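You operate a simulated robot arm through the tools that you are given. There is no shell and no other tool. Be economical: measure what you need, move in short steps, check, and stop when the job is done.

The job below is to be done with a simulated two-armed robot. You get a single attempt, and the scene is never put back.

JOB
On the top of the green cabinet, fold the rag in half.

It is judged by the outcome, as a careful person would: the job done as asked, and still so three seconds after it is handed in. It fails if anything else is knocked over, pushed out of place, dropped, spilled or broken. Flat cloth is picked up by pressing the open fingertips on it (5 to 10 N) and closing them slowly along it; thin cloth reads only 2 to 8 mm in the jaws.

ROBOT AND FRAMES
Two 7-joint arms with two-finger parallel grippers on one trunk, on a base that drives. Base frame: it is fixed to the floor where the robot stands at the start and does not move with it; the origin is under the middle of the robot, x ahead of it, y to its left, z up; the surface under the hand at the start is at about z = 86. Units: cm, degrees, N and s.
The left shoulder is at the start at [2, 17, 112.8], the right one opposite. With the tool pointing down near the work surface each hand reaches from about 22 to 68 cm from the robot's upright axis, wherever it stands, measured 20 degrees to its own side. Places, roughly: top of the green cabinet [50, -10, 90]. Payload 3.8 kg a hand.
Tool frame (each hand has its own): the origin (TCP) lies between the finger pads and is the grasp point; the fingertips stand 3 cm ahead of it; z points along the fingers, y is the line along which they close. The gripper opens to 11 cm. The fingers are 2 cm wide and 1 cm thick; the gripper's body (4.8 by 11.2 cm) begins 5.5 cm behind the TCP.
Orientation is told as [roll, pitch, yaw] about the base's x, y, z axes, in that order, counted from this pose: with the fingers straight down and closing along the base's y, the tool's x points along the base's -x, its y along +y and its z along -z.

CONTROLS
- The arms move only by the tool apply_moves. It takes "left_moves", "right_moves" or both (then of equal length, played together; a hand with none holds still); each is a list of rows, each a list of 7 numbers: the shift along the tool's x, y, z in cm, then the turn, a rotation vector about the tool's x, y, z in degrees, then the closure, from 0 (fully open) to 1 (shut). In form: [[dx, dy, dz, ax, ay, az, hand], ...]. A call has 1 to 20 rows; each row shifts and turns the commanded pose from where the row before left it, along the tool's axes as they then stand. Rows are played at 5 a second. More than 5 cm and 8.6 degrees between two rows, or a gripper value outside its range, and nothing of the call is played. A pose out of reach is approached as far as the arm can. The call stops where the force on the tool passes 40 N (or 10 N more than at its start, if that is more) or the arm is blocked; 0.2 s more then pass. Each finger travels about 7.2 cm/s and halts on what it meets, pressing with about 36 N; the grip force reading is that of the motor and also rises with nothing between the fingers. The clock runs only during rows and for 0.2 s after the last one: add rows that do not move to give the fingers time. It gives the time, the measured TCP pose, the force on the tool (base axes), the opening and the grip force at its end, in the units of the frame above (readings bear some noise), with the torque about the TCP (base axes, N m) and any sound that the robot's microphone picked up, and new pictures: "views" is both (left out), scene, wrist or none (wrist: the cameras of the hands that moved).
- Cameras (640 x 400 px; columns grow to the right, rows downward): "scene" is now at [11.34, -0.62, 126.76]; the picture's right is [-0.05, -1.00, 0.00], its down [-0.64, 0.03, -0.77] and it looks along [0.77, -0.04, -0.64] (base axes); focal length 288 px, centre (320, 200). "left" rides on the left gripper at [7.2, -1.7, -10.3] in its tool frame; the picture's right is [0.23, 0.97, 0.00], its down [-0.76, 0.18, -0.62] and it looks along [-0.61, 0.14, 0.78] (tool axes); focal length 222 px, centre (320, 200). "right" rides on the right gripper at [7.2, 1.7, -10.3] in its tool frame; the picture's right is [-0.23, 0.97, 0.00], its down [-0.76, -0.18, -0.62] and it looks along [-0.61, -0.14, 0.78] (tool axes); focal length 222 px, centre (320, 200). There is no depth. A picture from a camera that has moved, and an enlarged one, comes with that camera's place and axes in the base frame and with its lens. The place of the scene camera against the robot may be out by one fixed shift of up to 1.2 cm in any direction.
- raise_lower(by): slides the trunk up (or, below 0, down) by that many cm; the arms and the scene camera ride with it, the base frame stays. It gives what a move gives, with no picture.
- drive_base(legs): drives the robot by 1 to 6 legs, each [ahead, turn to the left] in cm and degrees, along the robot's own axes; the way and the turn of a leg run together, so that a leg with both is an arc; at most 150 cm and 180 degrees a leg. The arms and the cameras ride along, it lands a little off, and it stops where it bumps. It gives what a move gives, and a new picture of the scene camera.
- aim_head(pan, tilt): turns the head with the scene camera to pan (to the left, within 80 degrees either way) and tilt (down, from -29 to 69), counted from straight ahead of the robot. It gives what a move gives, and a new picture of the scene camera.
- zoom(camera, box): a new picture of the part [left, top, right, bottom] of that camera's present view, enlarged. The clock stands still meanwhile.
- finish_job(): hands the job in; it is judged then, once.

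Work in short steps. Places have to be worked out from the pictures, the camera data and where the tool is seen: move nearer, look again, correct. Check each grasp and each placing, and mend what went wrong. You have 120 turns and 260 pictures in all, those below and enlarged ones among them. Open the grippers and draw the arms clear of the work before you hand the job in, unless the task says otherwise; then end with one line.

The tools are called by a JSON object that holds its "fn" and its "kwargs". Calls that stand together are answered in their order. apply_moves: Moves the arms, as the interface text tells. Its arguments: {"type":"object","properties":{"left_moves":{"type":"array"},"right_moves":{"type":"array"},"views":{"type":"string","enum":["both","scene","wrist","none"]}},"required":[]} The other tools are called the same way: raise_lower (by) slides the trunk up or down; drive_base (legs) drives the base; aim_head (pan, tilt) turns the head that bears the scene camera; zoom (camera, box) takes an enlarged picture of a part of a camera's view; finish_job () hands the job in.

At the start:

```text
clock: 0.0
left_tool_pos: [47.55, 18.47, 102.8]
left_orientation: [0.0, -0.1, 0.0]
left_wrist_force: [0.3, -0.5, 0.4]
left_moment: [0.0, 0.0, 0.02]
left_opening: 10.98
left_grasp_force: 0.1
right_tool_pos: [42.93, -22.84, 107.58]
right_orientation: [0.1, 0.0, 0.0]
right_wrist_force: [1.0, -0.5, 0.5]
right_moment: [0.01, 0.0, -0.02]
right_opening: 11.01
right_grasp_force: 0.1
trunk travel left (down, up): [-22.5, 34.5]
robot x, y, heading: [-0.07, -0.12, 0.2]
head pan, tilt: [-2.8, 39.8]
```

scene: 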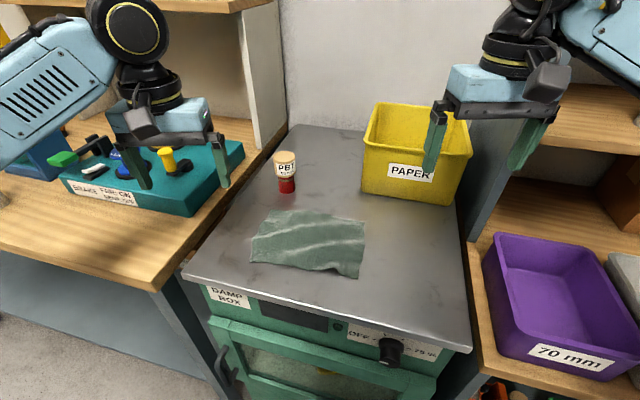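
right: 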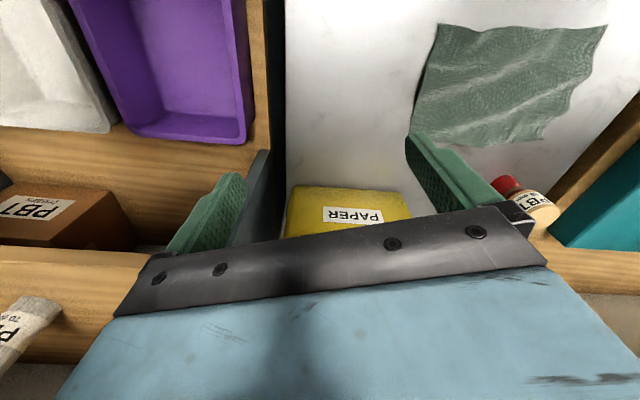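
left: 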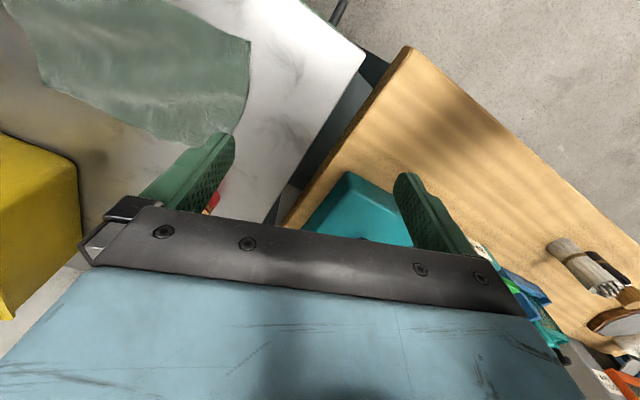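

The rag lies roughly at x 40–57, y -12..10. I'll zoom in to locate its corners precisely.

{"fn": "zoom", "kwargs": {"camera": "scene", "box": [220, 140, 400, 300]}}

{"fn": "zoom", "kwargs": {"camera": "right", "box": [380, 0, 640, 180]}}

```text
2.50 times, centred on (310, 220) of scene
camera zoom: at [11.34, -0.62, 126.76], right [-0.05, -1.0, 0.0], down [-0.64, 0.03, -0.77], along [0.77, -0.04, -0.64], focal length 721 px, centre (345, 150)
```

zoom: 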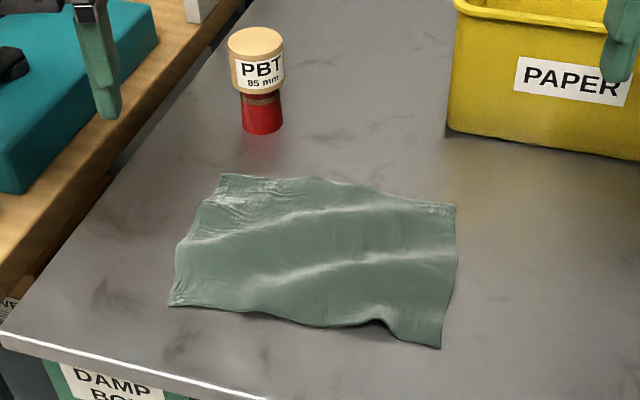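

```text
2.22 times, centred on (510, 90) of right
camera zoom: at [35.71, -21.11, 117.98], right [0.23, 0.97, 0.0], down [0.76, -0.18, 0.62], along [0.61, -0.14, -0.78], focal length 494 px, centre (-102, 444)
```

zoom: 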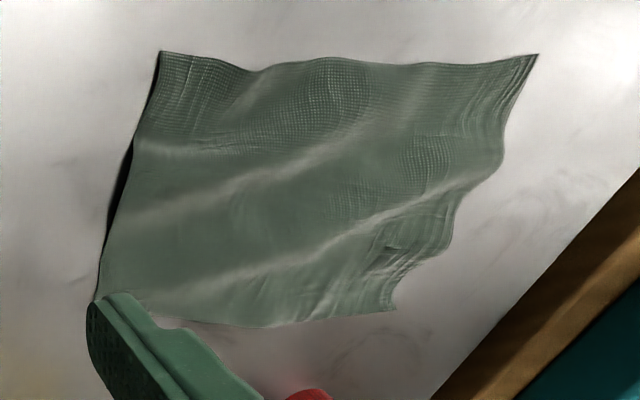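

Near corners estimated at BL≈(43.5,10.3) and BR≈(39,-8.2), with the near edge turned about 14°. I'll bring both hands to hover over grip points just inside those corners, aligned with the edge.

{"fn": "apply_moves", "kwargs": {"left_moves": [[0.75, -2, 1.2, 0, 0, 7, 0.2], [0.8, -1.6, 1.2, 0, 0, 7, 0.4], [1.0, -1.6, 1.2, 0, 0, 0, 0.64], [1.0, -1.6, 1.2, 0, 0, 0, 0.64], [1.0, -1.6, 1.0, 0, 0, 0, 0.64], [1.0, -1.6, 0, 0, 0, 0, 0.64]], "right_moves": [[0, 3, 2, 0, 0, 7, 0.2], [0, 3, 2, 0, 0, 7, 0.4], [1.3, 3, 2, 0, 0, 0, 0.64], [1.3, 2.6, 2, 0, 0, 0, 0.64], [1.3, 2.6, 2, 0, 0, 0, 0.64], [1.3, 2.6, 0.6, 0, 0, 0, 0.64]]}}

```text
clock: 1.4
left_tool_pos: [40.55, 9.89, 97.1]
left_orientation: [0.0, 0.0, -13.9]
left_wrist_force: [0.3, 0.5, -0.8]
left_moment: [-0.01, 0.03, 0.0]
left_opening: 3.97
left_grasp_force: 0.0
right_tool_pos: [40.89, -4.81, 97.06]
right_orientation: [-0.1, 0.0, -14.1]
right_wrist_force: [-0.3, 0.4, 0.3]
right_moment: [0.01, -0.03, 0.01]
right_opening: 3.93
right_grasp_force: 0.0
trunk travel left (down, up): [-22.5, 34.5]
robot x, y, heading: [-0.43, -0.01, 0.0]
head pan, tilt: [-2.8, 39.8]
camera scene: at [11.33, -0.59, 126.76], right [-0.05, -1.0, 0.0], down [-0.64, 0.03, -0.77], along [0.77, -0.04, -0.64], focal length 288 px, centre (320, 200)
camera right: at [34.2, -1.34, 107.3], right [0.46, 0.89, 0.0], down [0.7, -0.36, 0.62], along [0.55, -0.28, -0.78], focal length 222 px, centre (320, 200)
camera left: at [33.14, 10.04, 107.39], right [0.01, 1.0, 0.0], down [0.78, -0.01, 0.62], along [0.62, -0.01, -0.78], focal length 222 px, centre (320, 200)
```

scene: 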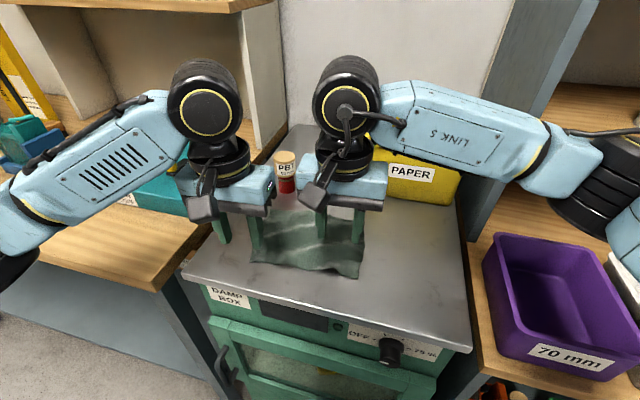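
right: 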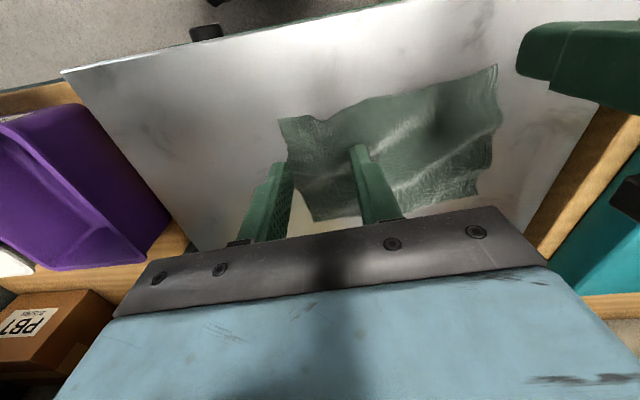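
left: 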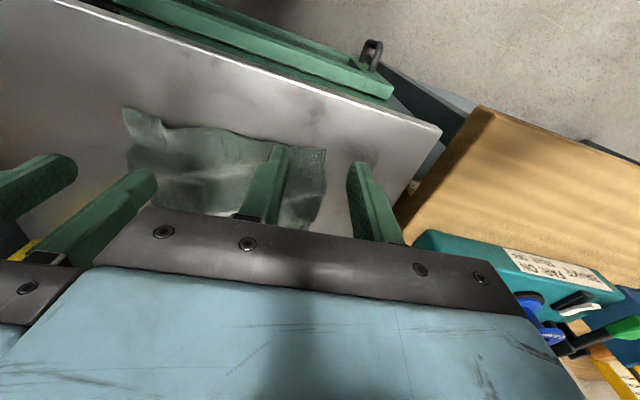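

The wrist views agree: surface z≈86.3, BL≈(43.2,10.4), BR≈(38.7,-7.9). Shift onto the grip points and lower to just above the cloth.

{"fn": "apply_moves", "kwargs": {"left_moves": [[-1.8, -0.8, 1, 0, 0, 0, 0.64], [-1.86, -0.85, 1, 0, 0, 0, 0.64], [0, 0, 2, 0, 0, 0, 0.64], [0, 0, 1.7, 0, 0, 0, 0.64], [0, 0, 0, 0, 0, 0, 0.64]], "right_moves": [[-0.07, -0.7, 1, 0, 0, 0, 0.64], [0, 0, 1, 0, 0, 0, 0.64], [0, 0, 2, 0, 0, 0, 0.64], [0, 0, 1.7, 0, 0, 0, 0.64], [0, 0, 0, 0, 0, 0, 0.64]]}}

```text
clock: 2.6
left_tool_pos: [43.68, 7.46, 91.32]
left_orientation: [-0.1, 0.0, -14.1]
left_wrist_force: [-1.2, -0.5, 0.9]
left_moment: [-0.02, 0.0, 0.04]
left_opening: 3.98
left_grasp_force: 0.0
right_tool_pos: [40.84, -5.65, 91.32]
right_orientation: [0.0, 0.0, -14.0]
right_wrist_force: [0.0, -0.7, -0.8]
right_moment: [-0.01, 0.03, -0.02]
right_opening: 3.97
right_grasp_force: 0.1
trunk travel left (down, up): [-22.5, 34.5]
robot x, y, heading: [-0.09, -0.15, 0.1]
head pan, tilt: [-2.8, 39.8]
camera scene: at [11.34, -0.62, 126.76], right [-0.05, -1.0, 0.0], down [-0.64, 0.03, -0.77], along [0.77, -0.04, -0.64], focal length 288 px, centre (320, 200)
camera right: at [34.25, -2.32, 101.71], right [0.46, 0.89, 0.0], down [0.7, -0.36, 0.62], along [0.55, -0.28, -0.78], focal length 222 px, centre (320, 200)
camera left: at [36.29, 7.6, 101.69], right [0.01, 1.0, 0.0], down [0.78, -0.01, 0.62], along [0.62, -0.01, -0.78], focal length 222 px, centre (320, 200)
```

scene: 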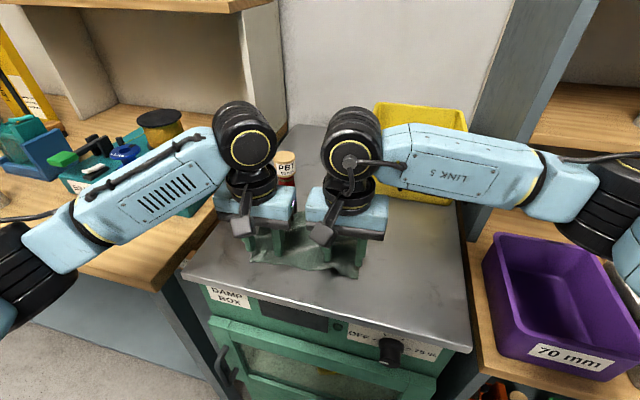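
right: 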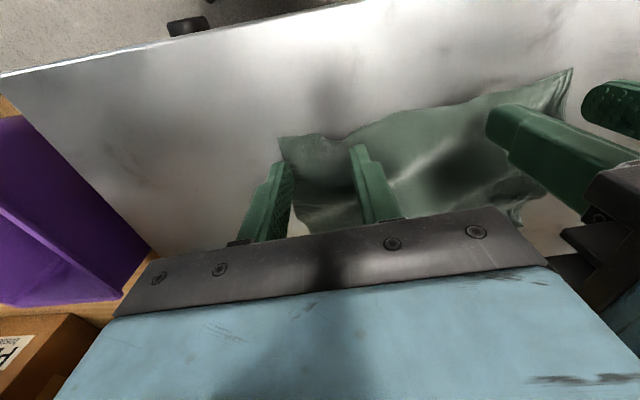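
left: 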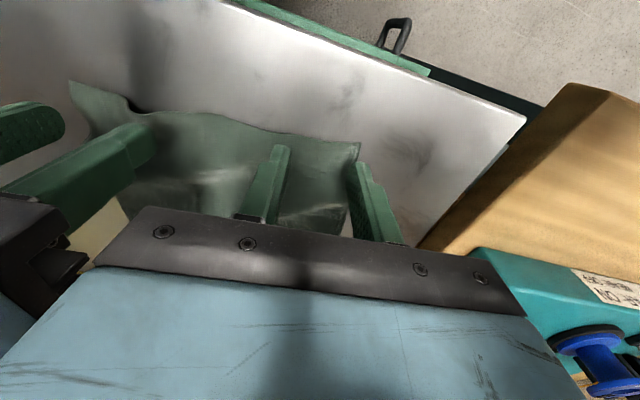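

Placement looks right; I'll narrow the openings to 3 cm so both fingers of each hand land on cloth, and lower gently in small steps to contact.

{"fn": "apply_moves", "kwargs": {"left_moves": [[0, 0, 0.8, 0, 0, 0, 0.73], [0, 0, 0.6, 0, 0, 0, 0.73], [0, 0, 0.3, 0, 0, 0, 0.73], [0, 0, 0.2, 0, 0, 0, 0.73], [0, 0, 0, 0, 0, 0, 0.73]], "right_moves": [[0, 0, 0.8, 0, 0, 0, 0.73], [0, 0, 0.6, 0, 0, 0, 0.73], [0, 0, 0.3, 0, 0, 0, 0.73], [0, 0, 0.2, 0, 0, 0, 0.73], [0, 0, 0, 0, 0, 0, 0.73]], "views": "wrist"}}

```text
clock: 3.8
left_tool_pos: [43.51, 7.39, 89.31]
left_orientation: [0.0, 0.0, -14.1]
left_wrist_force: [-0.1, -0.9, 0.0]
left_moment: [-0.01, 0.01, -0.06]
left_opening: 2.96
left_grasp_force: 0.0
right_tool_pos: [40.79, -5.8, 89.47]
right_orientation: [0.0, 0.0, -14.1]
right_wrist_force: [-0.1, -0.4, 0.0]
right_moment: [-0.02, -0.02, 0.01]
right_opening: 2.96
right_grasp_force: 0.0
trunk travel left (down, up): [-22.5, 34.5]
robot x, y, heading: [0.03, -0.07, -0.1]
head pan, tilt: [-2.8, 39.8]
camera right: at [34.22, -2.35, 99.8], right [0.46, 0.89, 0.0], down [0.7, -0.36, 0.62], along [0.55, -0.28, -0.78], focal length 222 px, centre (320, 200)
camera left: at [36.18, 7.56, 99.71], right [0.01, 1.0, 0.0], down [0.78, -0.01, 0.62], along [0.62, -0.01, -0.78], focal length 222 px, centre (320, 200)
```

right: 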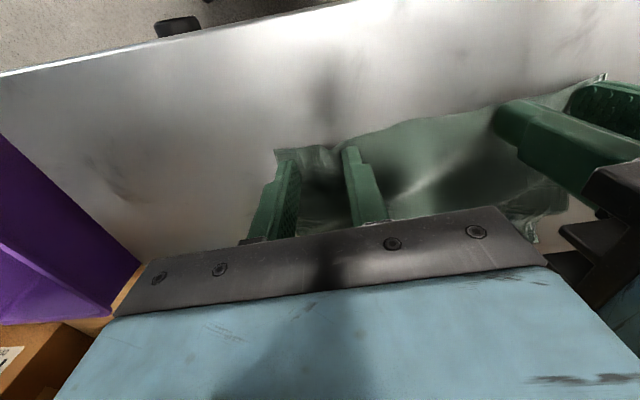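
left: 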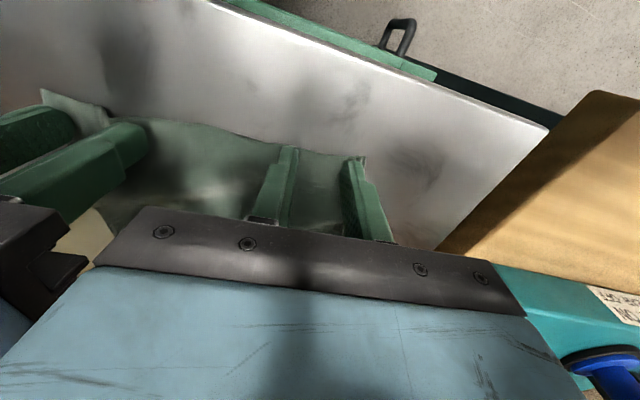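

Fingers are almost touching and lie just inside the corners on both sides; no contact force yet. Lowering by small increments until 5–10 N.

{"fn": "apply_moves", "kwargs": {"left_moves": [[0, 0, 0.2, 0, 0, 0, 0.73], [0, 0, 0.1, 0, 0, 0, 0.73], [0, 0, 0, 0, 0, 0, 0.73]], "right_moves": [[0, 0, 0.2, 0, 0, 0, 0.73], [0, 0, 0.1, 0, 0, 0, 0.73], [0, 0, 0, 0, 0, 0, 0.73]], "views": "none"}}

```text
clock: 4.6
left_tool_pos: [43.49, 7.3, 89.16]
left_orientation: [0.0, -0.1, -14.0]
left_wrist_force: [-1.7, 2.4, 9.2]
left_moment: [0.11, 0.04, 0.01]
left_opening: 3.0
left_grasp_force: 0.0
right_tool_pos: [40.65, -5.59, 89.32]
right_orientation: [0.0, 0.0, -14.0]
right_wrist_force: [0.2, 1.0, 0.9]
right_moment: [0.01, 0.01, -0.01]
right_opening: 2.98
right_grasp_force: 0.0
trunk travel left (down, up): [-22.5, 34.5]
robot x, y, heading: [-0.0, 0.36, -0.0]
head pan, tilt: [-2.8, 39.8]
```

Left presses at 9 N; the right needs a little more.

{"fn": "apply_moves", "kwargs": {"right_moves": [[0, 0, 0.12, 0, 0, 0, 0.73], [0, 0, 0, 0, 0, 0, 0.73]], "views": "none"}}

```text
clock: 5.2
left_tool_pos: [43.42, 7.42, 89.01]
left_orientation: [0.0, -0.2, -14.0]
left_wrist_force: [-0.1, 1.8, 13.4]
left_moment: [0.13, 0.0, 0.03]
left_opening: 2.97
left_grasp_force: 0.1
right_tool_pos: [40.67, -5.63, 89.23]
right_orientation: [0.0, -0.1, -14.0]
right_wrist_force: [-1.0, -0.3, 1.3]
right_moment: [0.0, 0.0, 0.02]
right_opening: 2.96
right_grasp_force: 0.0
trunk travel left (down, up): [-22.5, 34.5]
robot x, y, heading: [-0.26, 0.16, 0.2]
head pan, tilt: [-2.8, 39.8]
```

Left settled to 13 N (ease off 0.06); right is barely touching, so lower it further.

{"fn": "apply_moves", "kwargs": {"left_moves": [[0, 0, -0.06, 0, 0, 0, 0.73], [0, 0, 0, 0, 0, 0, 0.73], [0, 0, 0, 0, 0, 0, 0.73]], "right_moves": [[0, 0, 0.1, 0, 0, 0, 0.73], [0, 0, 0.06, 0, 0, 0, 0.73], [0, 0, 0, 0, 0, 0, 0.73]], "views": "none"}}

```text
clock: 6.0
left_tool_pos: [43.47, 7.31, 89.16]
left_orientation: [0.0, 0.0, -14.0]
left_wrist_force: [0.5, 1.2, 6.6]
left_moment: [0.05, -0.05, 0.02]
left_opening: 3.0
left_grasp_force: 0.4
right_tool_pos: [40.69, -5.72, 89.18]
right_orientation: [0.1, -0.2, -14.0]
right_wrist_force: [-2.7, 0.4, 17.6]
right_moment: [-0.14, 0.11, 0.01]
right_opening: 2.98
right_grasp_force: 0.0
trunk travel left (down, up): [-22.5, 34.5]
robot x, y, heading: [0.18, -0.13, 0.0]
head pan, tilt: [-2.8, 39.8]
```

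Ease the right by 0.08, then close both slowly along the cloth.

{"fn": "apply_moves", "kwargs": {"left_moves": [[0, 0, 0, 0, 0, 0, 0.73], [0, 0, 0, 0, 0, 0, 0.75], [0, 0, 0, 0, 0, 0, 0.78], [0, 0, 0, 0, 0, 0, 0.81], [0, 0, 0, 0, 0, 0, 0.84], [0, 0, 0, 0, 0, 0, 0.87], [0, 0, 0, 0, 0, 0, 0.9], [0, 0, 0, 0, 0, 0, 0.93], [0, 0, 0, 0, 0, 0, 0.96], [0, 0, 0, 0, 0, 0, 1], [0, 0, 0, 0, 0, 0, 1], [0, 0, 0, 0, 0, 0, 1]], "right_moves": [[0, 0, -0.08, 0, 0, 0, 0.73], [0, 0, 0, 0, 0, 0, 0.75], [0, 0, 0, 0, 0, 0, 0.78], [0, 0, 0, 0, 0, 0, 0.81], [0, 0, 0, 0, 0, 0, 0.84], [0, 0, 0, 0, 0, 0, 0.87], [0, 0, 0, 0, 0, 0, 0.9], [0, 0, 0, 0, 0, 0, 0.93], [0, 0, 0, 0, 0, 0, 0.96], [0, 0, 0, 0, 0, 0, 1], [0, 0, 0, 0, 0, 0, 1], [0, 0, 0, 0, 0, 0, 1]]}}

```text
clock: 8.6
left_tool_pos: [43.48, 7.25, 89.22]
left_orientation: [-0.1, -0.1, -14.0]
left_wrist_force: [-1.1, -9.1, 0.9]
left_moment: [-0.26, 0.04, 0.05]
left_opening: 0.16
left_grasp_force: 36.1
right_tool_pos: [40.56, -5.73, 89.23]
right_orientation: [0.1, -0.1, -14.0]
right_wrist_force: [0.2, 8.6, 22.5]
right_moment: [0.2, -0.01, 0.09]
right_opening: 0.25
right_grasp_force: 36.7
trunk travel left (down, up): [-22.5, 34.5]
robot x, y, heading: [0.15, -0.31, -0.4]
head pan, tilt: [-2.8, 39.8]
camera scene: at [11.21, -0.61, 126.77], right [-0.05, -1.0, 0.0], down [-0.64, 0.03, -0.77], along [0.77, -0.04, -0.64], focal length 288 px, centre (320, 200)
camera right: at [34.01, -2.32, 99.43], right [0.46, 0.89, 0.0], down [0.69, -0.36, 0.62], along [0.56, -0.28, -0.78], focal length 222 px, centre (320, 200)
camera left: at [36.13, 7.41, 99.53], right [0.02, 1.0, 0.0], down [0.78, -0.01, 0.62], along [0.62, -0.01, -0.78], focal length 222 px, centre (320, 200)
```

scene: 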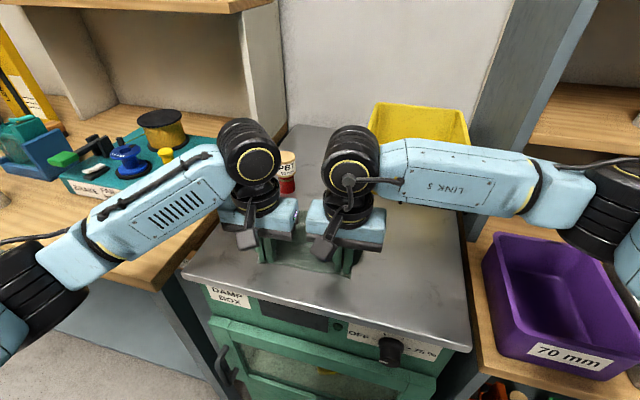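
right: 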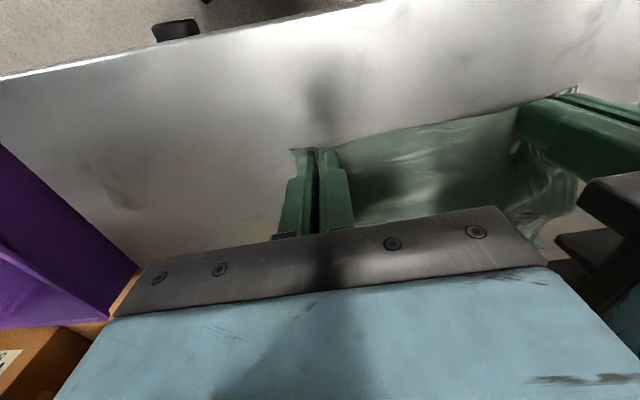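
left: 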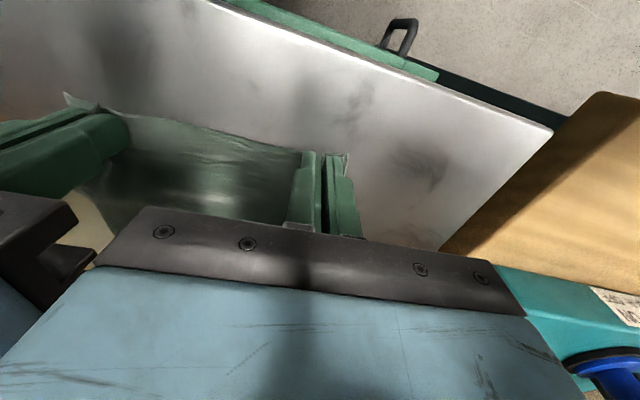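

Readings of 1.6 and 2.5 mm suggest cloth in both jaws. Lift 3 cm, easing inward slightly to relieve tension, and check.

{"fn": "apply_moves", "kwargs": {"left_moves": [[0, -0.1, -0.5, 0, 0, 0, 1], [0, -0.1, -0.5, 0, 0, 0, 1], [0, 0, -1, 0, 0, 0, 1], [0, 0, -1, 0, 0, 0, 1], [0, 0, 0, 0, 0, 0, 1]], "right_moves": [[0, 0.1, -0.5, 0, 0, 0, 1], [0, 0.1, -0.5, 0, 0, 0, 1], [0, 0, -1, 0, 0, 0, 1], [0, 0, -1, 0, 0, 0, 1], [0, 0, 0, 0, 0, 0, 1]]}}

```text
clock: 9.8
left_tool_pos: [43.38, 7.07, 92.18]
left_orientation: [0.1, 0.0, -13.9]
left_wrist_force: [0.6, -1.8, -0.3]
left_moment: [0.0, 0.05, 0.01]
left_opening: 0.19
left_grasp_force: 36.0
right_tool_pos: [40.79, -5.57, 92.01]
right_orientation: [-0.1, 0.0, -14.1]
right_wrist_force: [-0.3, 2.2, 0.0]
right_moment: [0.03, -0.01, 0.02]
right_opening: 0.24
right_grasp_force: 35.7
trunk travel left (down, up): [-22.5, 34.5]
robot x, y, heading: [0.12, -0.1, 0.3]
head pan, tilt: [-2.8, 39.8]
camera scene: at [11.34, -0.62, 126.75], right [-0.05, -1.0, 0.0], down [-0.64, 0.03, -0.77], along [0.77, -0.04, -0.64], focal length 288 px, centre (320, 200)
camera right: at [34.19, -2.11, 102.24], right [0.46, 0.89, 0.0], down [0.7, -0.36, 0.62], along [0.55, -0.29, -0.78], focal length 222 px, centre (320, 200)
camera left: at [36.1, 7.23, 102.53], right [0.01, 1.0, 0.0], down [0.78, -0.01, 0.62], along [0.62, -0.01, -0.78], focal length 222 px, centre (320, 200)
```

scene: 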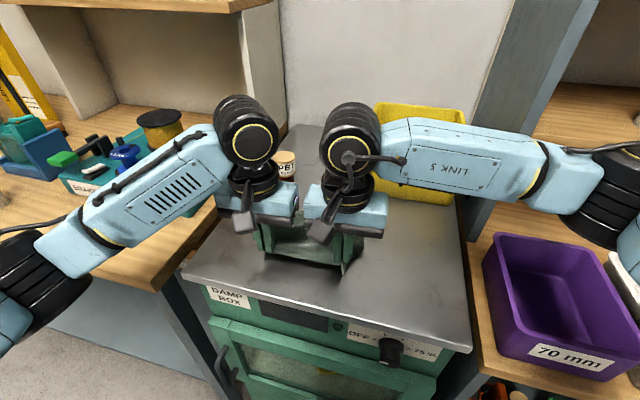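
right: 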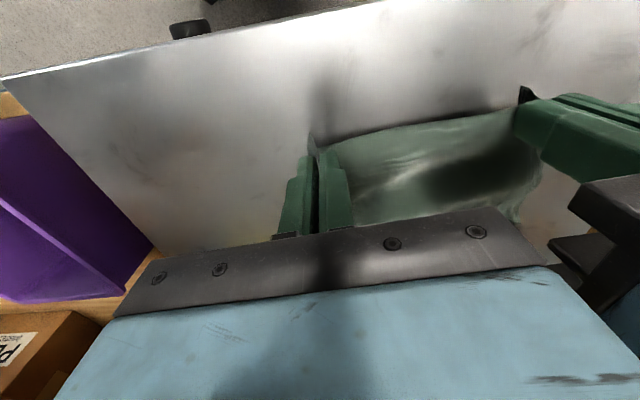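
left: 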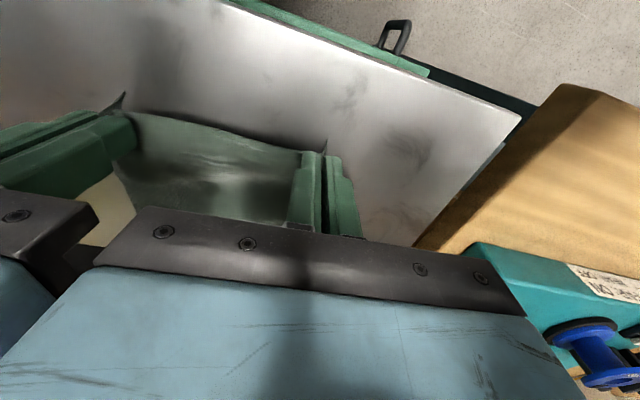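

Both corners are held and lifted. Start the folding arc toward the far edge (along tool −x), first half.

{"fn": "apply_moves", "kwargs": {"left_moves": [[-0.6, 0, -0.9, 0, 0, 0, 1], [-0.7, 0, -0.7, 0, 0, 0, 1], [-0.8, 0, -0.5, 0, 0, 0, 1], [-0.8, 0, -0.4, 0, 0, 0, 1], [-1, 0, -0.2, 0, 0, 0, 1], [-1, 0, 0, 0, 0, 0, 1], [-1, 0, 0, 0, 0, 0, 1], [0, 0, 0, 0, 0, 0, 1]], "right_moves": [[-0.6, 0, -0.9, 0, 0, 0, 1], [-0.7, 0, -0.7, 0, 0, 0, 1], [-0.8, 0, -0.5, 0, 0, 0, 1], [-0.8, 0, -0.4, 0, 0, 0, 1], [-1, 0, -0.2, 0, 0, 0, 1], [-1, 0, 0, 0, 0, 0, 1], [-1, 0, 0, 0, 0, 0, 1], [0, 0, 0, 0, 0, 0, 1]]}}

```text
clock: 11.6
left_tool_pos: [49.33, 5.63, 94.92]
left_orientation: [0.0, 0.1, -14.0]
left_wrist_force: [-0.7, -0.4, 0.8]
left_moment: [-0.01, -0.04, 0.02]
left_opening: 0.22
left_grasp_force: 36.6
right_tool_pos: [46.63, -6.97, 94.76]
right_orientation: [0.0, -0.1, -14.0]
right_wrist_force: [-0.7, 1.7, -0.4]
right_moment: [0.0, 0.01, 0.0]
right_opening: 0.21
right_grasp_force: 35.5
trunk travel left (down, up): [-22.5, 34.5]
robot x, y, heading: [-0.06, 0.17, -0.0]
head pan, tilt: [-2.8, 39.8]
camera scene: at [11.34, -0.61, 126.76], right [-0.05, -1.0, 0.0], down [-0.64, 0.03, -0.77], along [0.77, -0.04, -0.64], focal length 288 px, centre (320, 200)
camera right: at [39.98, -3.57, 105.01], right [0.46, 0.89, 0.0], down [0.7, -0.36, 0.62], along [0.55, -0.28, -0.78], focal length 222 px, centre (320, 200)
camera left: at [41.89, 5.71, 105.28], right [0.01, 1.0, 0.0], down [0.78, -0.01, 0.62], along [0.62, -0.01, -0.78], focal length 222 px, centre (320, 200)
```

scene: 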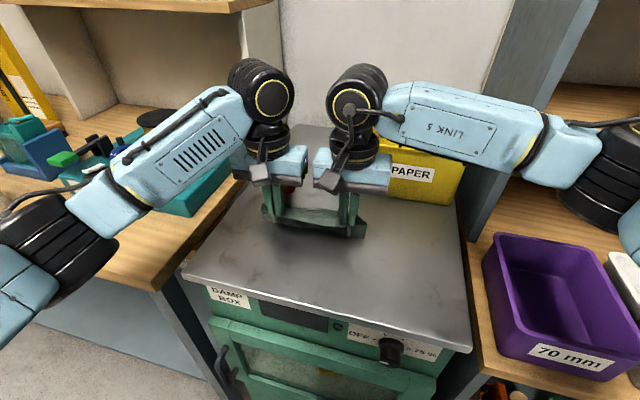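
right: 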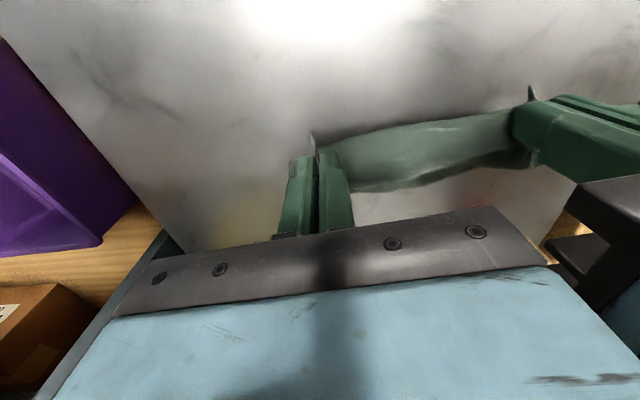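
left: 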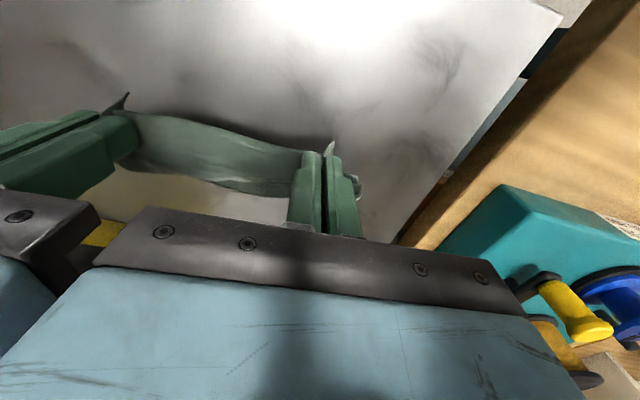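

The far edge is still in place and the near half hangs between the hands. Continue the second half of the arc forward and down.

{"fn": "apply_moves", "kwargs": {"left_moves": [[-1, 0, 0.2, 0, 0, 0, 1], [-1, 0, 0.4, 0, 0, 0, 1], [-1, 0, 0.6, 0, 0, 0, 1], [-0.9, 0, 0.7, 0, 0, 0, 1], [-0.8, 0, 0.8, 0, 0, 0, 1], [-0.7, 0, 0.8, 0, 0, 0, 1], [-0.6, 0, 0.8, 0, 0, 0, 1], [0, 0, 0, 0, 0, 0, 1]], "right_moves": [[-1, 0, 0.2, 0, 0, 0, 1], [-1, 0, 0.4, 0, 0, 0, 1], [-1, 0, 0.6, 0, 0, 0, 1], [-0.9, 0, 0.7, 0, 0, 0, 1], [-0.8, 0, 0.8, 0, 0, 0, 1], [-0.7, 0, 0.8, 0, 0, 0, 1], [-0.4, 0, 0.8, 0, 0, 0, 1], [0, 0, 0, 0, 0, 0, 1]]}}

```text
clock: 13.4
left_tool_pos: [54.9, 4.12, 90.54]
left_orientation: [0.0, 0.0, -14.0]
left_wrist_force: [-0.3, -1.8, 0.2]
left_moment: [-0.04, 0.0, 0.04]
left_opening: 0.21
left_grasp_force: 35.7
right_tool_pos: [52.25, -8.37, 90.3]
right_orientation: [0.0, 0.0, -14.0]
right_wrist_force: [-0.7, 3.1, -0.1]
right_moment: [0.11, 0.0, 0.02]
right_opening: 0.22
right_grasp_force: 35.6
trunk travel left (down, up): [-22.5, 34.5]
robot x, y, heading: [-0.01, -0.1, -0.1]
head pan, tilt: [-2.8, 39.8]
camera scene: at [11.34, -0.62, 126.76], right [-0.05, -1.0, 0.0], down [-0.64, 0.03, -0.77], along [0.77, -0.04, -0.64], focal length 288 px, centre (320, 200)
camera right: at [45.6, -4.98, 100.61], right [0.46, 0.89, 0.0], down [0.7, -0.36, 0.62], along [0.55, -0.28, -0.78], focal length 222 px, centre (320, 200)
camera left: at [47.58, 4.41, 101.0], right [0.02, 1.0, 0.0], down [0.78, -0.01, 0.62], along [0.62, -0.01, -0.78], focal length 222 px, centre (320, 200)
```

scene: 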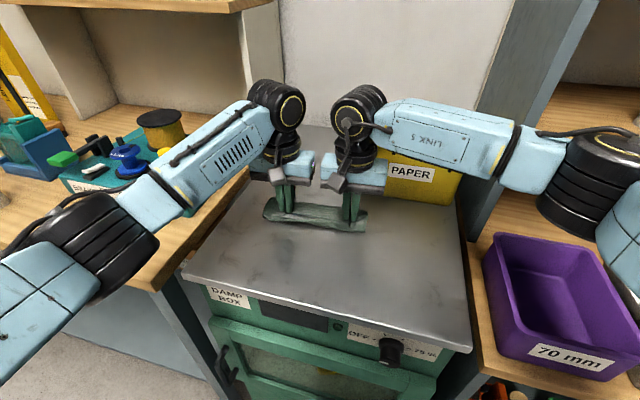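
right: 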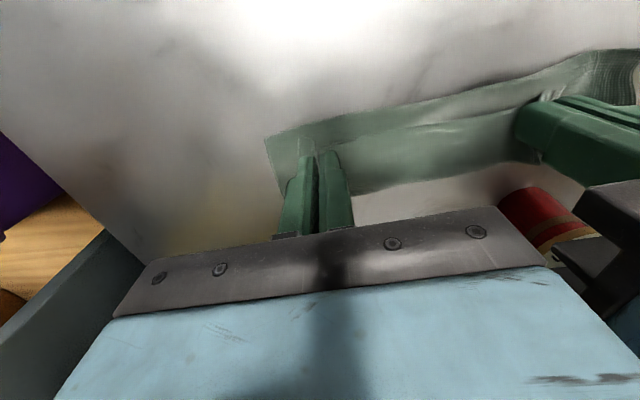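
left: 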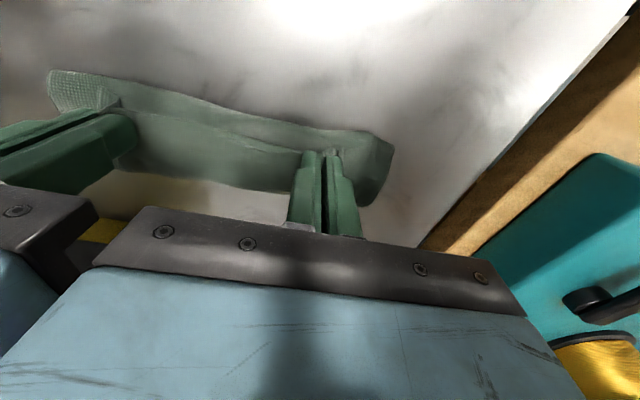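

Let me look closely at the rag state before laying it down.

{"fn": "zoom", "kwargs": {"camera": "scene", "box": [230, 150, 410, 260]}}

{"fn": "zoom", "kwargs": {"camera": "left", "box": [30, 40, 430, 240]}}

```text
3.56 times, centred on (320, 205) of scene
camera zoom: at [11.34, -0.62, 126.76], right [-0.05, -1.0, 0.0], down [-0.64, 0.03, -0.77], along [0.77, -0.04, -0.64], focal length 1026 px, centre (320, 182)
```

zoom: 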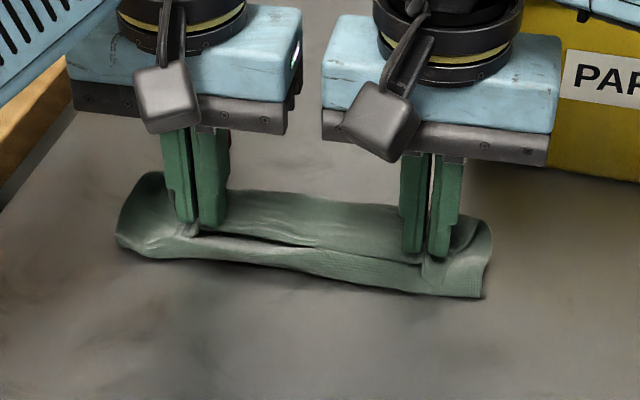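

```text
1.60 times, centred on (230, 140) of left
camera zoom: at [47.58, 4.41, 101.0], right [0.02, 1.0, 0.0], down [0.78, -0.01, 0.62], along [0.62, -0.01, -0.78], focal length 355 px, centre (464, 296)
```

zoom: 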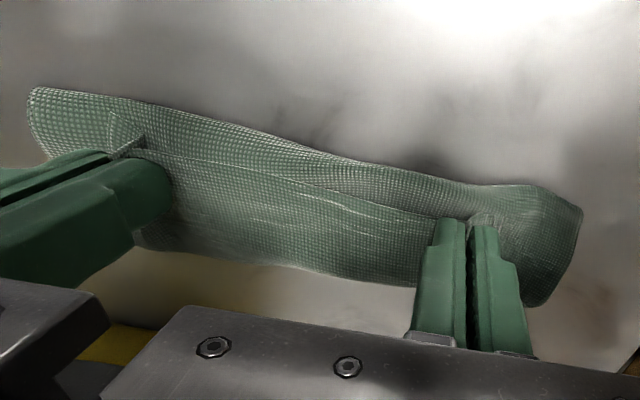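

The unrotated grip makes the cloth exit the fingers forward, so it's collapsing into an S rather than a clean half fold. I'll instead lift the rag hanging free, then lay its lower half down moving away from the robot and bring the held edge back over it, which matches how the cloth leaves the fingers. First lift.

{"fn": "apply_moves", "kwargs": {"left_moves": [[0, 0, -1, 0, 0, 0, 1], [0.5, 0, -1.2, 0, 0, 0, 1], [0.5, 0, -1.2, 0, 0, 0, 1], [0.5, 0, -1.2, 0, 0, 0, 1], [0.5, 0, -1.2, 0, 0, 0, 1], [0.5, 0, -1.2, 0, 0, 0, 1], [0.5, 0, -1.2, 0, 0, 0, 1], [0.5, 0, -1.2, 0, 0, 0, 1], [0.5, 0, -1.2, 0, 0, 0, 1], [0.5, 0, -1.2, 0, 0, 0, 1], [0.5, 0, -1.2, 0, 0, 0, 1], [0.5, 0, -1.2, 0, 0, 0, 1], [0, 0, 0, 0, 0, 0, 1]], "right_moves": [[0, 0, -1, 0, 0, 0, 1], [0.5, 0, -1.2, 0, 0, 0, 1], [0.5, 0, -1.2, 0, 0, 0, 1], [0.5, 0, -1.2, 0, 0, 0, 1], [0.5, 0, -1.2, 0, 0, 0, 1], [0.5, 0, -1.2, 0, 0, 0, 1], [0.5, 0, -1.2, 0, 0, 0, 1], [0.5, 0, -1.2, 0, 0, 0, 1], [0.5, 0, -1.2, 0, 0, 0, 1], [0.5, 0, -1.2, 0, 0, 0, 1], [0.5, 0, -1.2, 0, 0, 0, 1], [0.5, 0, -1.2, 0, 0, 0, 1], [0, 0, 0, 0, 0, 0, 1]]}}

```text
clock: 16.2
left_tool_pos: [49.58, 5.48, 104.75]
left_orientation: [0.1, 0.0, -14.0]
left_wrist_force: [0.3, -0.9, -0.3]
left_moment: [-0.02, 0.02, -0.02]
left_opening: 0.21
left_grasp_force: 35.8
right_tool_pos: [47.04, -6.99, 104.56]
right_orientation: [0.0, 0.1, -14.1]
right_wrist_force: [-0.6, 0.5, 0.7]
right_moment: [0.0, -0.01, -0.01]
right_opening: 0.23
right_grasp_force: 36.2
trunk travel left (down, up): [-22.5, 34.5]
robot x, y, heading: [0.05, 0.07, 0.0]
head pan, tilt: [-2.8, 39.8]
camera scene: at [11.36, -0.62, 126.75], right [-0.05, -1.0, 0.0], down [-0.64, 0.03, -0.77], along [0.77, -0.04, -0.64], focal length 288 px, centre (320, 200)
camera right: at [40.3, -3.61, 114.93], right [0.46, 0.89, 0.0], down [0.7, -0.36, 0.62], along [0.55, -0.28, -0.78], focal length 222 px, centre (320, 200)
camera left: at [42.35, 5.63, 115.06], right [0.01, 1.0, 0.0], down [0.78, -0.01, 0.62], along [0.62, -0.01, -0.78], focal length 222 px, centre (320, 200)
```

scene: 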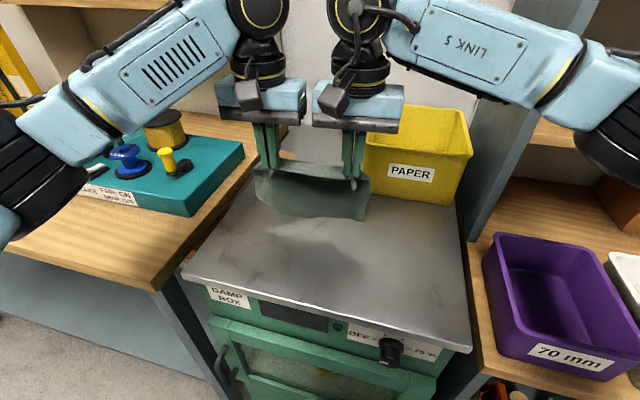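
right: 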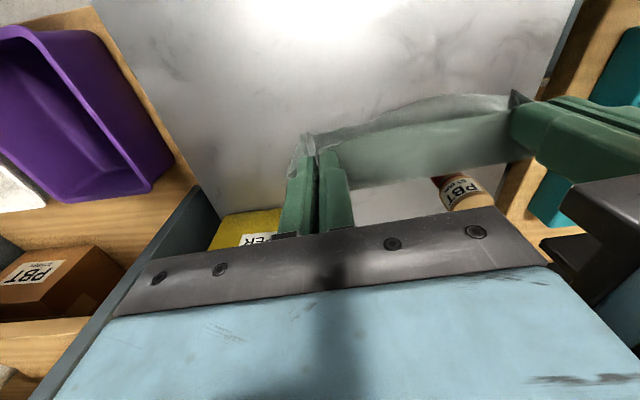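
left: 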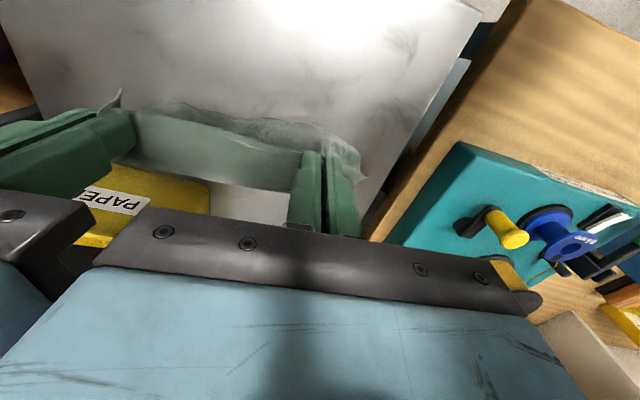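

The rag hangs freely from both corners. Zoom to see its hanging shape.

{"fn": "zoom", "kwargs": {"camera": "scene", "box": [220, 110, 400, 240]}}

{"fn": "zoom", "kwargs": {"camera": "left", "box": [80, 60, 400, 260]}}

```text
3.08 times, centred on (310, 175) of scene
camera zoom: at [11.36, -0.62, 126.75], right [-0.05, -1.0, 0.0], down [-0.64, 0.03, -0.77], along [0.77, -0.04, -0.64], focal length 888 px, centre (351, 277)
```

zoom: 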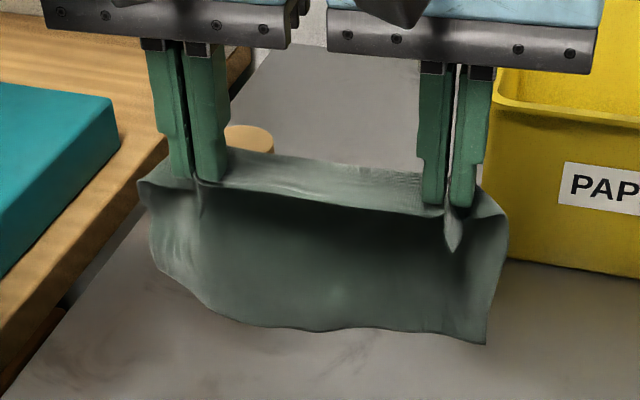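

```text
2.00 times, centred on (240, 160) of left
camera zoom: at [42.35, 5.63, 115.06], right [0.01, 1.0, 0.0], down [0.78, -0.01, 0.62], along [0.62, -0.01, -0.78], focal length 444 px, centre (480, 280)
```

zoom: 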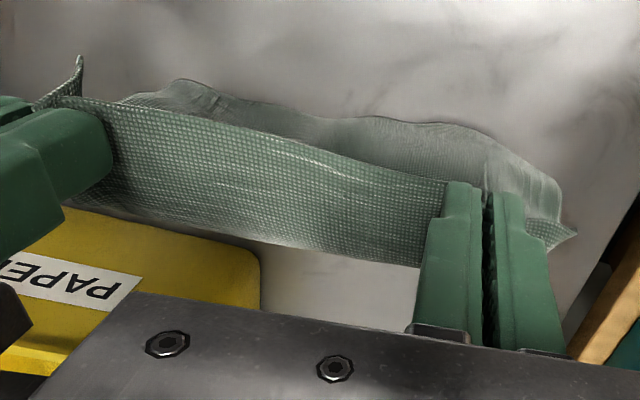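

The cloth is already curling the right way (forward from the grip, then down). I'll bring it back 4 cm, let it settle, and lower until the bottom edge nears the table.

{"fn": "apply_moves", "kwargs": {"left_moves": [[0.5, 0, 0.2, 0, 0, 0, 1], [0.7, 0, 0.3, 0, 0, 0, 1], [0.7, 0, 0.3, 0, 0, 0, 1], [0.7, 0, 0.3, 0, 0, 0, 1], [0.7, 0, 0.3, 0, 0, 0, 1], [0.5, 0, 0.3, 0, 0, 0, 1], [0.2, 0, 0.3, 0, 0, 0, 1], [0, 0, 0, 0, 0, 0, 1], [0, 0, 0, 0, 0, 0, 1], [0, 0, 0, 0, 0, 0, 1], [0, 0, 0, 0, 0, 0, 1]], "right_moves": [[0.5, 0, 0.2, 0, 0, 0, 1], [0.7, 0, 0.3, 0, 0, 0, 1], [0.7, 0, 0.3, 0, 0, 0, 1], [0.7, 0, 0.3, 0, 0, 0, 1], [0.7, 0, 0.3, 0, 0, 0, 1], [0.5, 0, 0.3, 0, 0, 0, 1], [0.2, 0, 0.3, 0, 0, 0, 1], [0, 0, 0, 0, 0, 0, 1], [0, 0, 0, 0, 0, 0, 1], [0, 0, 0, 0, 0, 0, 1], [0, 0, 0, 0, 0, 0, 1]]}}

{"fn": "zoom", "kwargs": {"camera": "scene", "box": [220, 130, 400, 260]}}

```text
clock: 18.6
left_tool_pos: [45.9, 6.68, 102.6]
left_orientation: [0.0, 0.0, -14.0]
left_wrist_force: [0.2, -3.4, -0.9]
left_moment: [-0.09, -0.01, 0.02]
left_opening: 0.18
left_grasp_force: 35.6
right_tool_pos: [43.17, -6.2, 102.63]
right_orientation: [0.0, 0.0, -14.1]
right_wrist_force: [0.6, 3.3, -0.1]
right_moment: [0.11, -0.04, 0.03]
right_opening: 0.24
right_grasp_force: 36.1
trunk travel left (down, up): [-22.5, 34.5]
robot x, y, heading: [-0.34, -0.14, -0.2]
head pan, tilt: [-2.8, 39.8]
camera scene: at [11.34, -0.62, 126.76], right [-0.05, -1.0, 0.0], down [-0.64, 0.03, -0.77], along [0.77, -0.04, -0.64], focal length 288 px, centre (320, 200)
camera right: at [36.42, -2.73, 112.94], right [0.46, 0.89, 0.0], down [0.7, -0.36, 0.62], along [0.55, -0.28, -0.78], focal length 222 px, centre (320, 200)
camera left: at [38.54, 6.72, 112.85], right [0.02, 1.0, 0.0], down [0.78, -0.01, 0.62], along [0.62, -0.01, -0.78], focal length 222 px, centre (320, 200)
```

scene: 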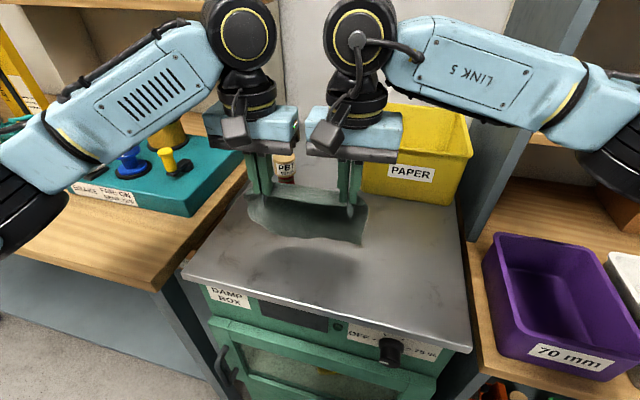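
right: 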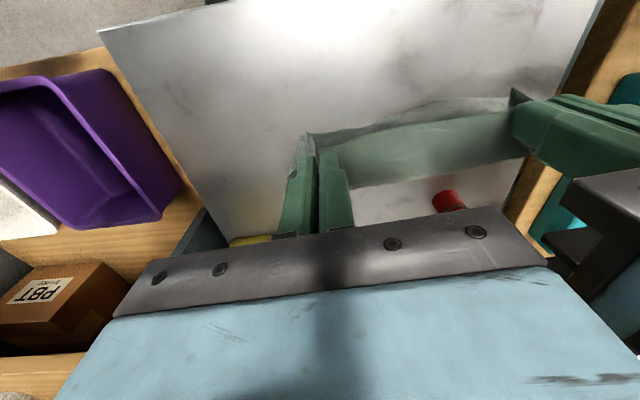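
left: 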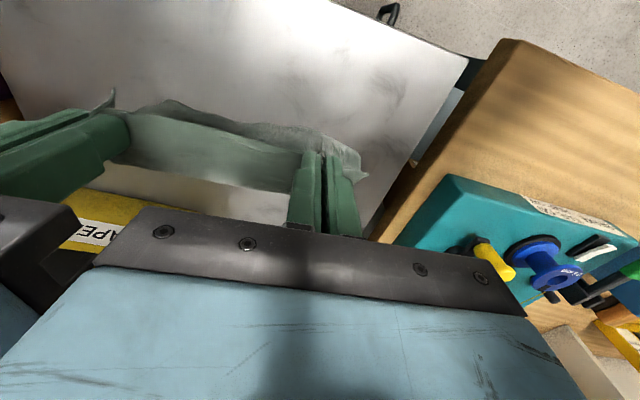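

```text
3.08 times, centred on (310, 195) of scene
camera zoom: at [11.34, -0.62, 126.76], right [-0.05, -1.0, 0.0], down [-0.64, 0.03, -0.77], along [0.77, -0.04, -0.64], focal length 888 px, centre (351, 215)
```

zoom: 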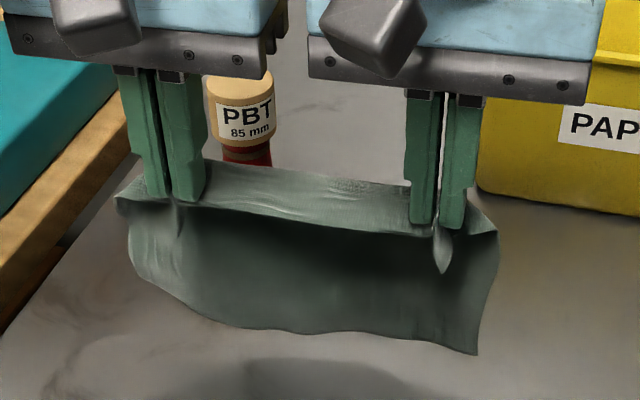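

Bottom edge is ~2 cm above the table, about 2 cm ahead of the tips. Lower to touch, then move forward while lowering to lay the lower half.

{"fn": "apply_moves", "kwargs": {"left_moves": [[0, 0, 0.6, 0, 0, 0, 1], [0, 0, 0.6, 0, 0, 0, 1], [0, 0, 0.6, 0, 0, 0, 1], [0, 0, 0.6, 0, 0, 0, 1], [-0.4, 0, 0.6, 0, 0, 0, 1], [-0.6, 0, 0.6, 0, 0, 0, 1], [-0.6, 0, 0.6, 0, 0, 0, 1], [-0.6, 0, 0.6, 0, 0, 0, 1], [-0.6, 0, 0.6, 0, 0, 0, 1], [-0.6, 0, 0.6, 0, 0, 0, 1], [0, 0, 0, 0, 0, 0, 1], [0, 0, 0, 0, 0, 0, 1]], "right_moves": [[0, 0, 0.6, 0, 0, 0, 1], [0, 0, 0.6, 0, 0, 0, 1], [0, 0, 0.6, 0, 0, 0, 1], [0, 0, 0.6, 0, 0, 0, 1], [-0.4, 0, 0.6, 0, 0, 0, 1], [-0.6, 0, 0.6, 0, 0, 0, 1], [-0.6, 0, 0.6, 0, 0, 0, 1], [-0.6, 0, 0.6, 0, 0, 0, 1], [-0.6, 0, 0.6, 0, 0, 0, 1], [-0.6, 0, 0.6, 0, 0, 0, 1], [0, 0, 0, 0, 0, 0, 1], [0, 0, 0, 0, 0, 0, 1]], "views": "wrist"}}

{"fn": "zoom", "kwargs": {"camera": "scene", "box": [220, 130, 400, 260]}}

```text
clock: 21.2
left_tool_pos: [49.17, 5.73, 96.66]
left_orientation: [0.0, 0.0, -14.0]
left_wrist_force: [0.2, -4.1, -0.3]
left_moment: [-0.11, 0.01, 0.02]
left_opening: 0.21
left_grasp_force: 35.9
right_tool_pos: [46.47, -6.94, 96.59]
right_orientation: [-0.1, 0.1, -14.0]
right_wrist_force: [0.0, 3.8, 0.6]
right_moment: [0.1, -0.01, -0.02]
right_opening: 0.22
right_grasp_force: 36.1
trunk travel left (down, up): [-22.5, 34.5]
robot x, y, heading: [-0.21, -0.12, -0.2]
head pan, tilt: [-2.8, 39.8]
camera right: at [39.78, -3.59, 106.88], right [0.46, 0.89, 0.0], down [0.7, -0.36, 0.62], along [0.55, -0.28, -0.78], focal length 222 px, centre (320, 200)
camera left: at [41.85, 5.9, 107.01], right [0.02, 1.0, 0.0], down [0.78, -0.01, 0.62], along [0.62, -0.01, -0.78], focal length 222 px, centre (320, 200)
```

right: 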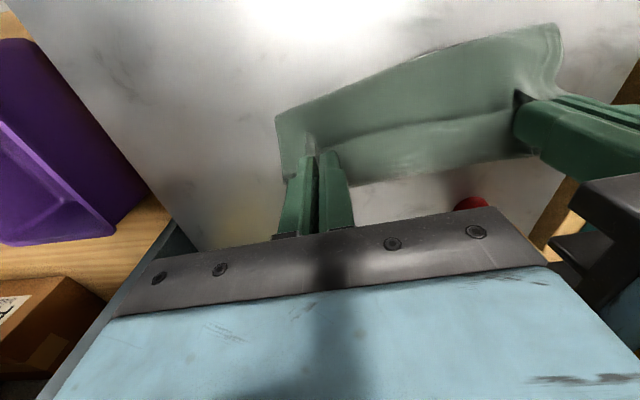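
left: 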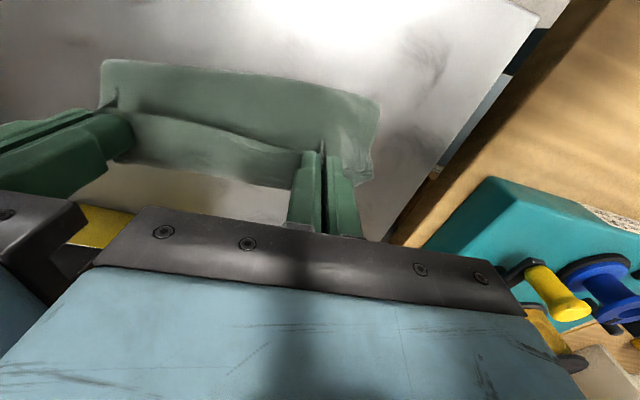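

```text
3.08 times, centred on (310, 195) of scene
camera zoom: at [11.35, -0.62, 126.76], right [-0.05, -1.0, 0.0], down [-0.64, 0.03, -0.77], along [0.77, -0.04, -0.64], focal length 888 px, centre (351, 215)
```

zoom: 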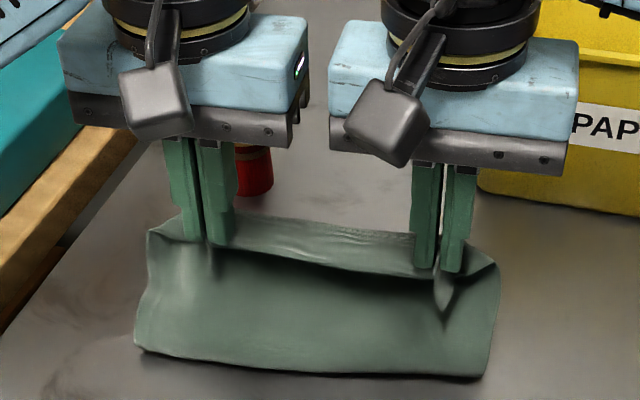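

The bottom edge slid forward so the bulge faces the robot — wrong way. I'll lift again, move back toward the robot, then touch and drag forward so the bottom trails behind before lowering.

{"fn": "apply_moves", "kwargs": {"left_moves": [[0, 0, -1.2, 0, 0, 0, 1], [0, 0, -1.2, 0, 0, 0, 1], [0, 0, -1.2, 0, 0, 0, 1], [0, 0, -1.2, 0, 0, 0, 1], [0.8, 0, -1.2, 0, 0, 0, 1], [1, 0, -0.7, 0, 0, 0, 1], [1, 0, 0, 0, 0, 0, 1], [1, 0, 0, 0, 0, 0, 1], [1, 0, 0, 0, 0, 0, 1], [1, 0, 0, 0, 0, 0, 1], [1, 0, 0, 0, 0, 0, 1], [0.8, 0, 0, 0, 0, 0, 1], [0.4, 0, 0, 0, 0, 0, 1], [0, 0, 0, 0, 0, 0, 1], [0, 0, 0, 0, 0, 0, 1], [0, 0, 0, 0, 0, 0, 1], [0, 0, 0, 0, 0, 0, 1]], "right_moves": [[0, 0, -1.2, 0, 0, 0, 1], [0, 0, -1.2, 0, 0, 0, 1], [0, 0, -1.2, 0, 0, 0, 1], [0, 0, -1.2, 0, 0, 0, 1], [0.8, 0, -1.2, 0, 0, 0, 1], [1, 0, -0.7, 0, 0, 0, 1], [1, 0, 0, 0, 0, 0, 1], [1, 0, 0, 0, 0, 0, 1], [1, 0, 0, 0, 0, 0, 1], [1, 0, 0, 0, 0, 0, 1], [1, 0, 0, 0, 0, 0, 1], [0.8, 0, 0, 0, 0, 0, 1], [0.4, 0, 0, 0, 0, 0, 1], [0, 0, 0, 0, 0, 0, 1], [0, 0, 0, 0, 0, 0, 1], [0, 0, 0, 0, 0, 0, 1], [0, 0, 0, 0, 0, 0, 1]], "views": "none"}}

{"fn": "zoom", "kwargs": {"camera": "scene", "box": [200, 130, 420, 290]}}

```text
clock: 24.8
left_tool_pos: [41.35, 7.69, 103.32]
left_orientation: [-0.1, -0.1, -14.0]
left_wrist_force: [-1.1, -5.0, -0.2]
left_moment: [-0.12, 0.03, 0.01]
left_opening: 0.19
left_grasp_force: 36.1
right_tool_pos: [38.5, -5.09, 103.4]
right_orientation: [-0.1, 0.0, -14.0]
right_wrist_force: [0.9, 5.1, 0.4]
right_moment: [0.13, -0.05, 0.03]
right_opening: 0.2
right_grasp_force: 36.2
trunk travel left (down, up): [-22.5, 34.5]
robot x, y, heading: [0.0, -0.37, -0.1]
head pan, tilt: [-2.8, 39.8]
```

```text
2.50 times, centred on (310, 210) of scene
camera zoom: at [11.34, -0.62, 126.76], right [-0.05, -1.0, 0.0], down [-0.64, 0.03, -0.77], along [0.77, -0.04, -0.64], focal length 721 px, centre (345, 175)
```

zoom: 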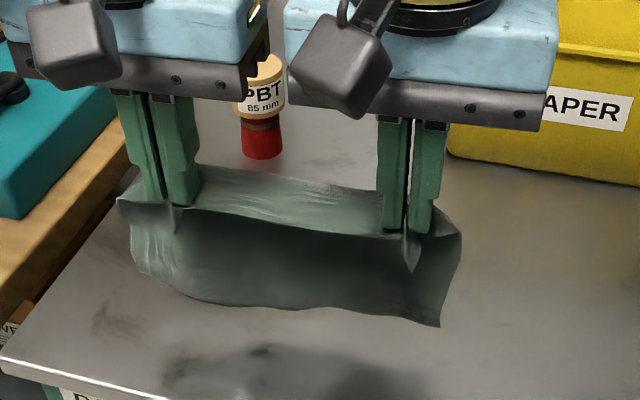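

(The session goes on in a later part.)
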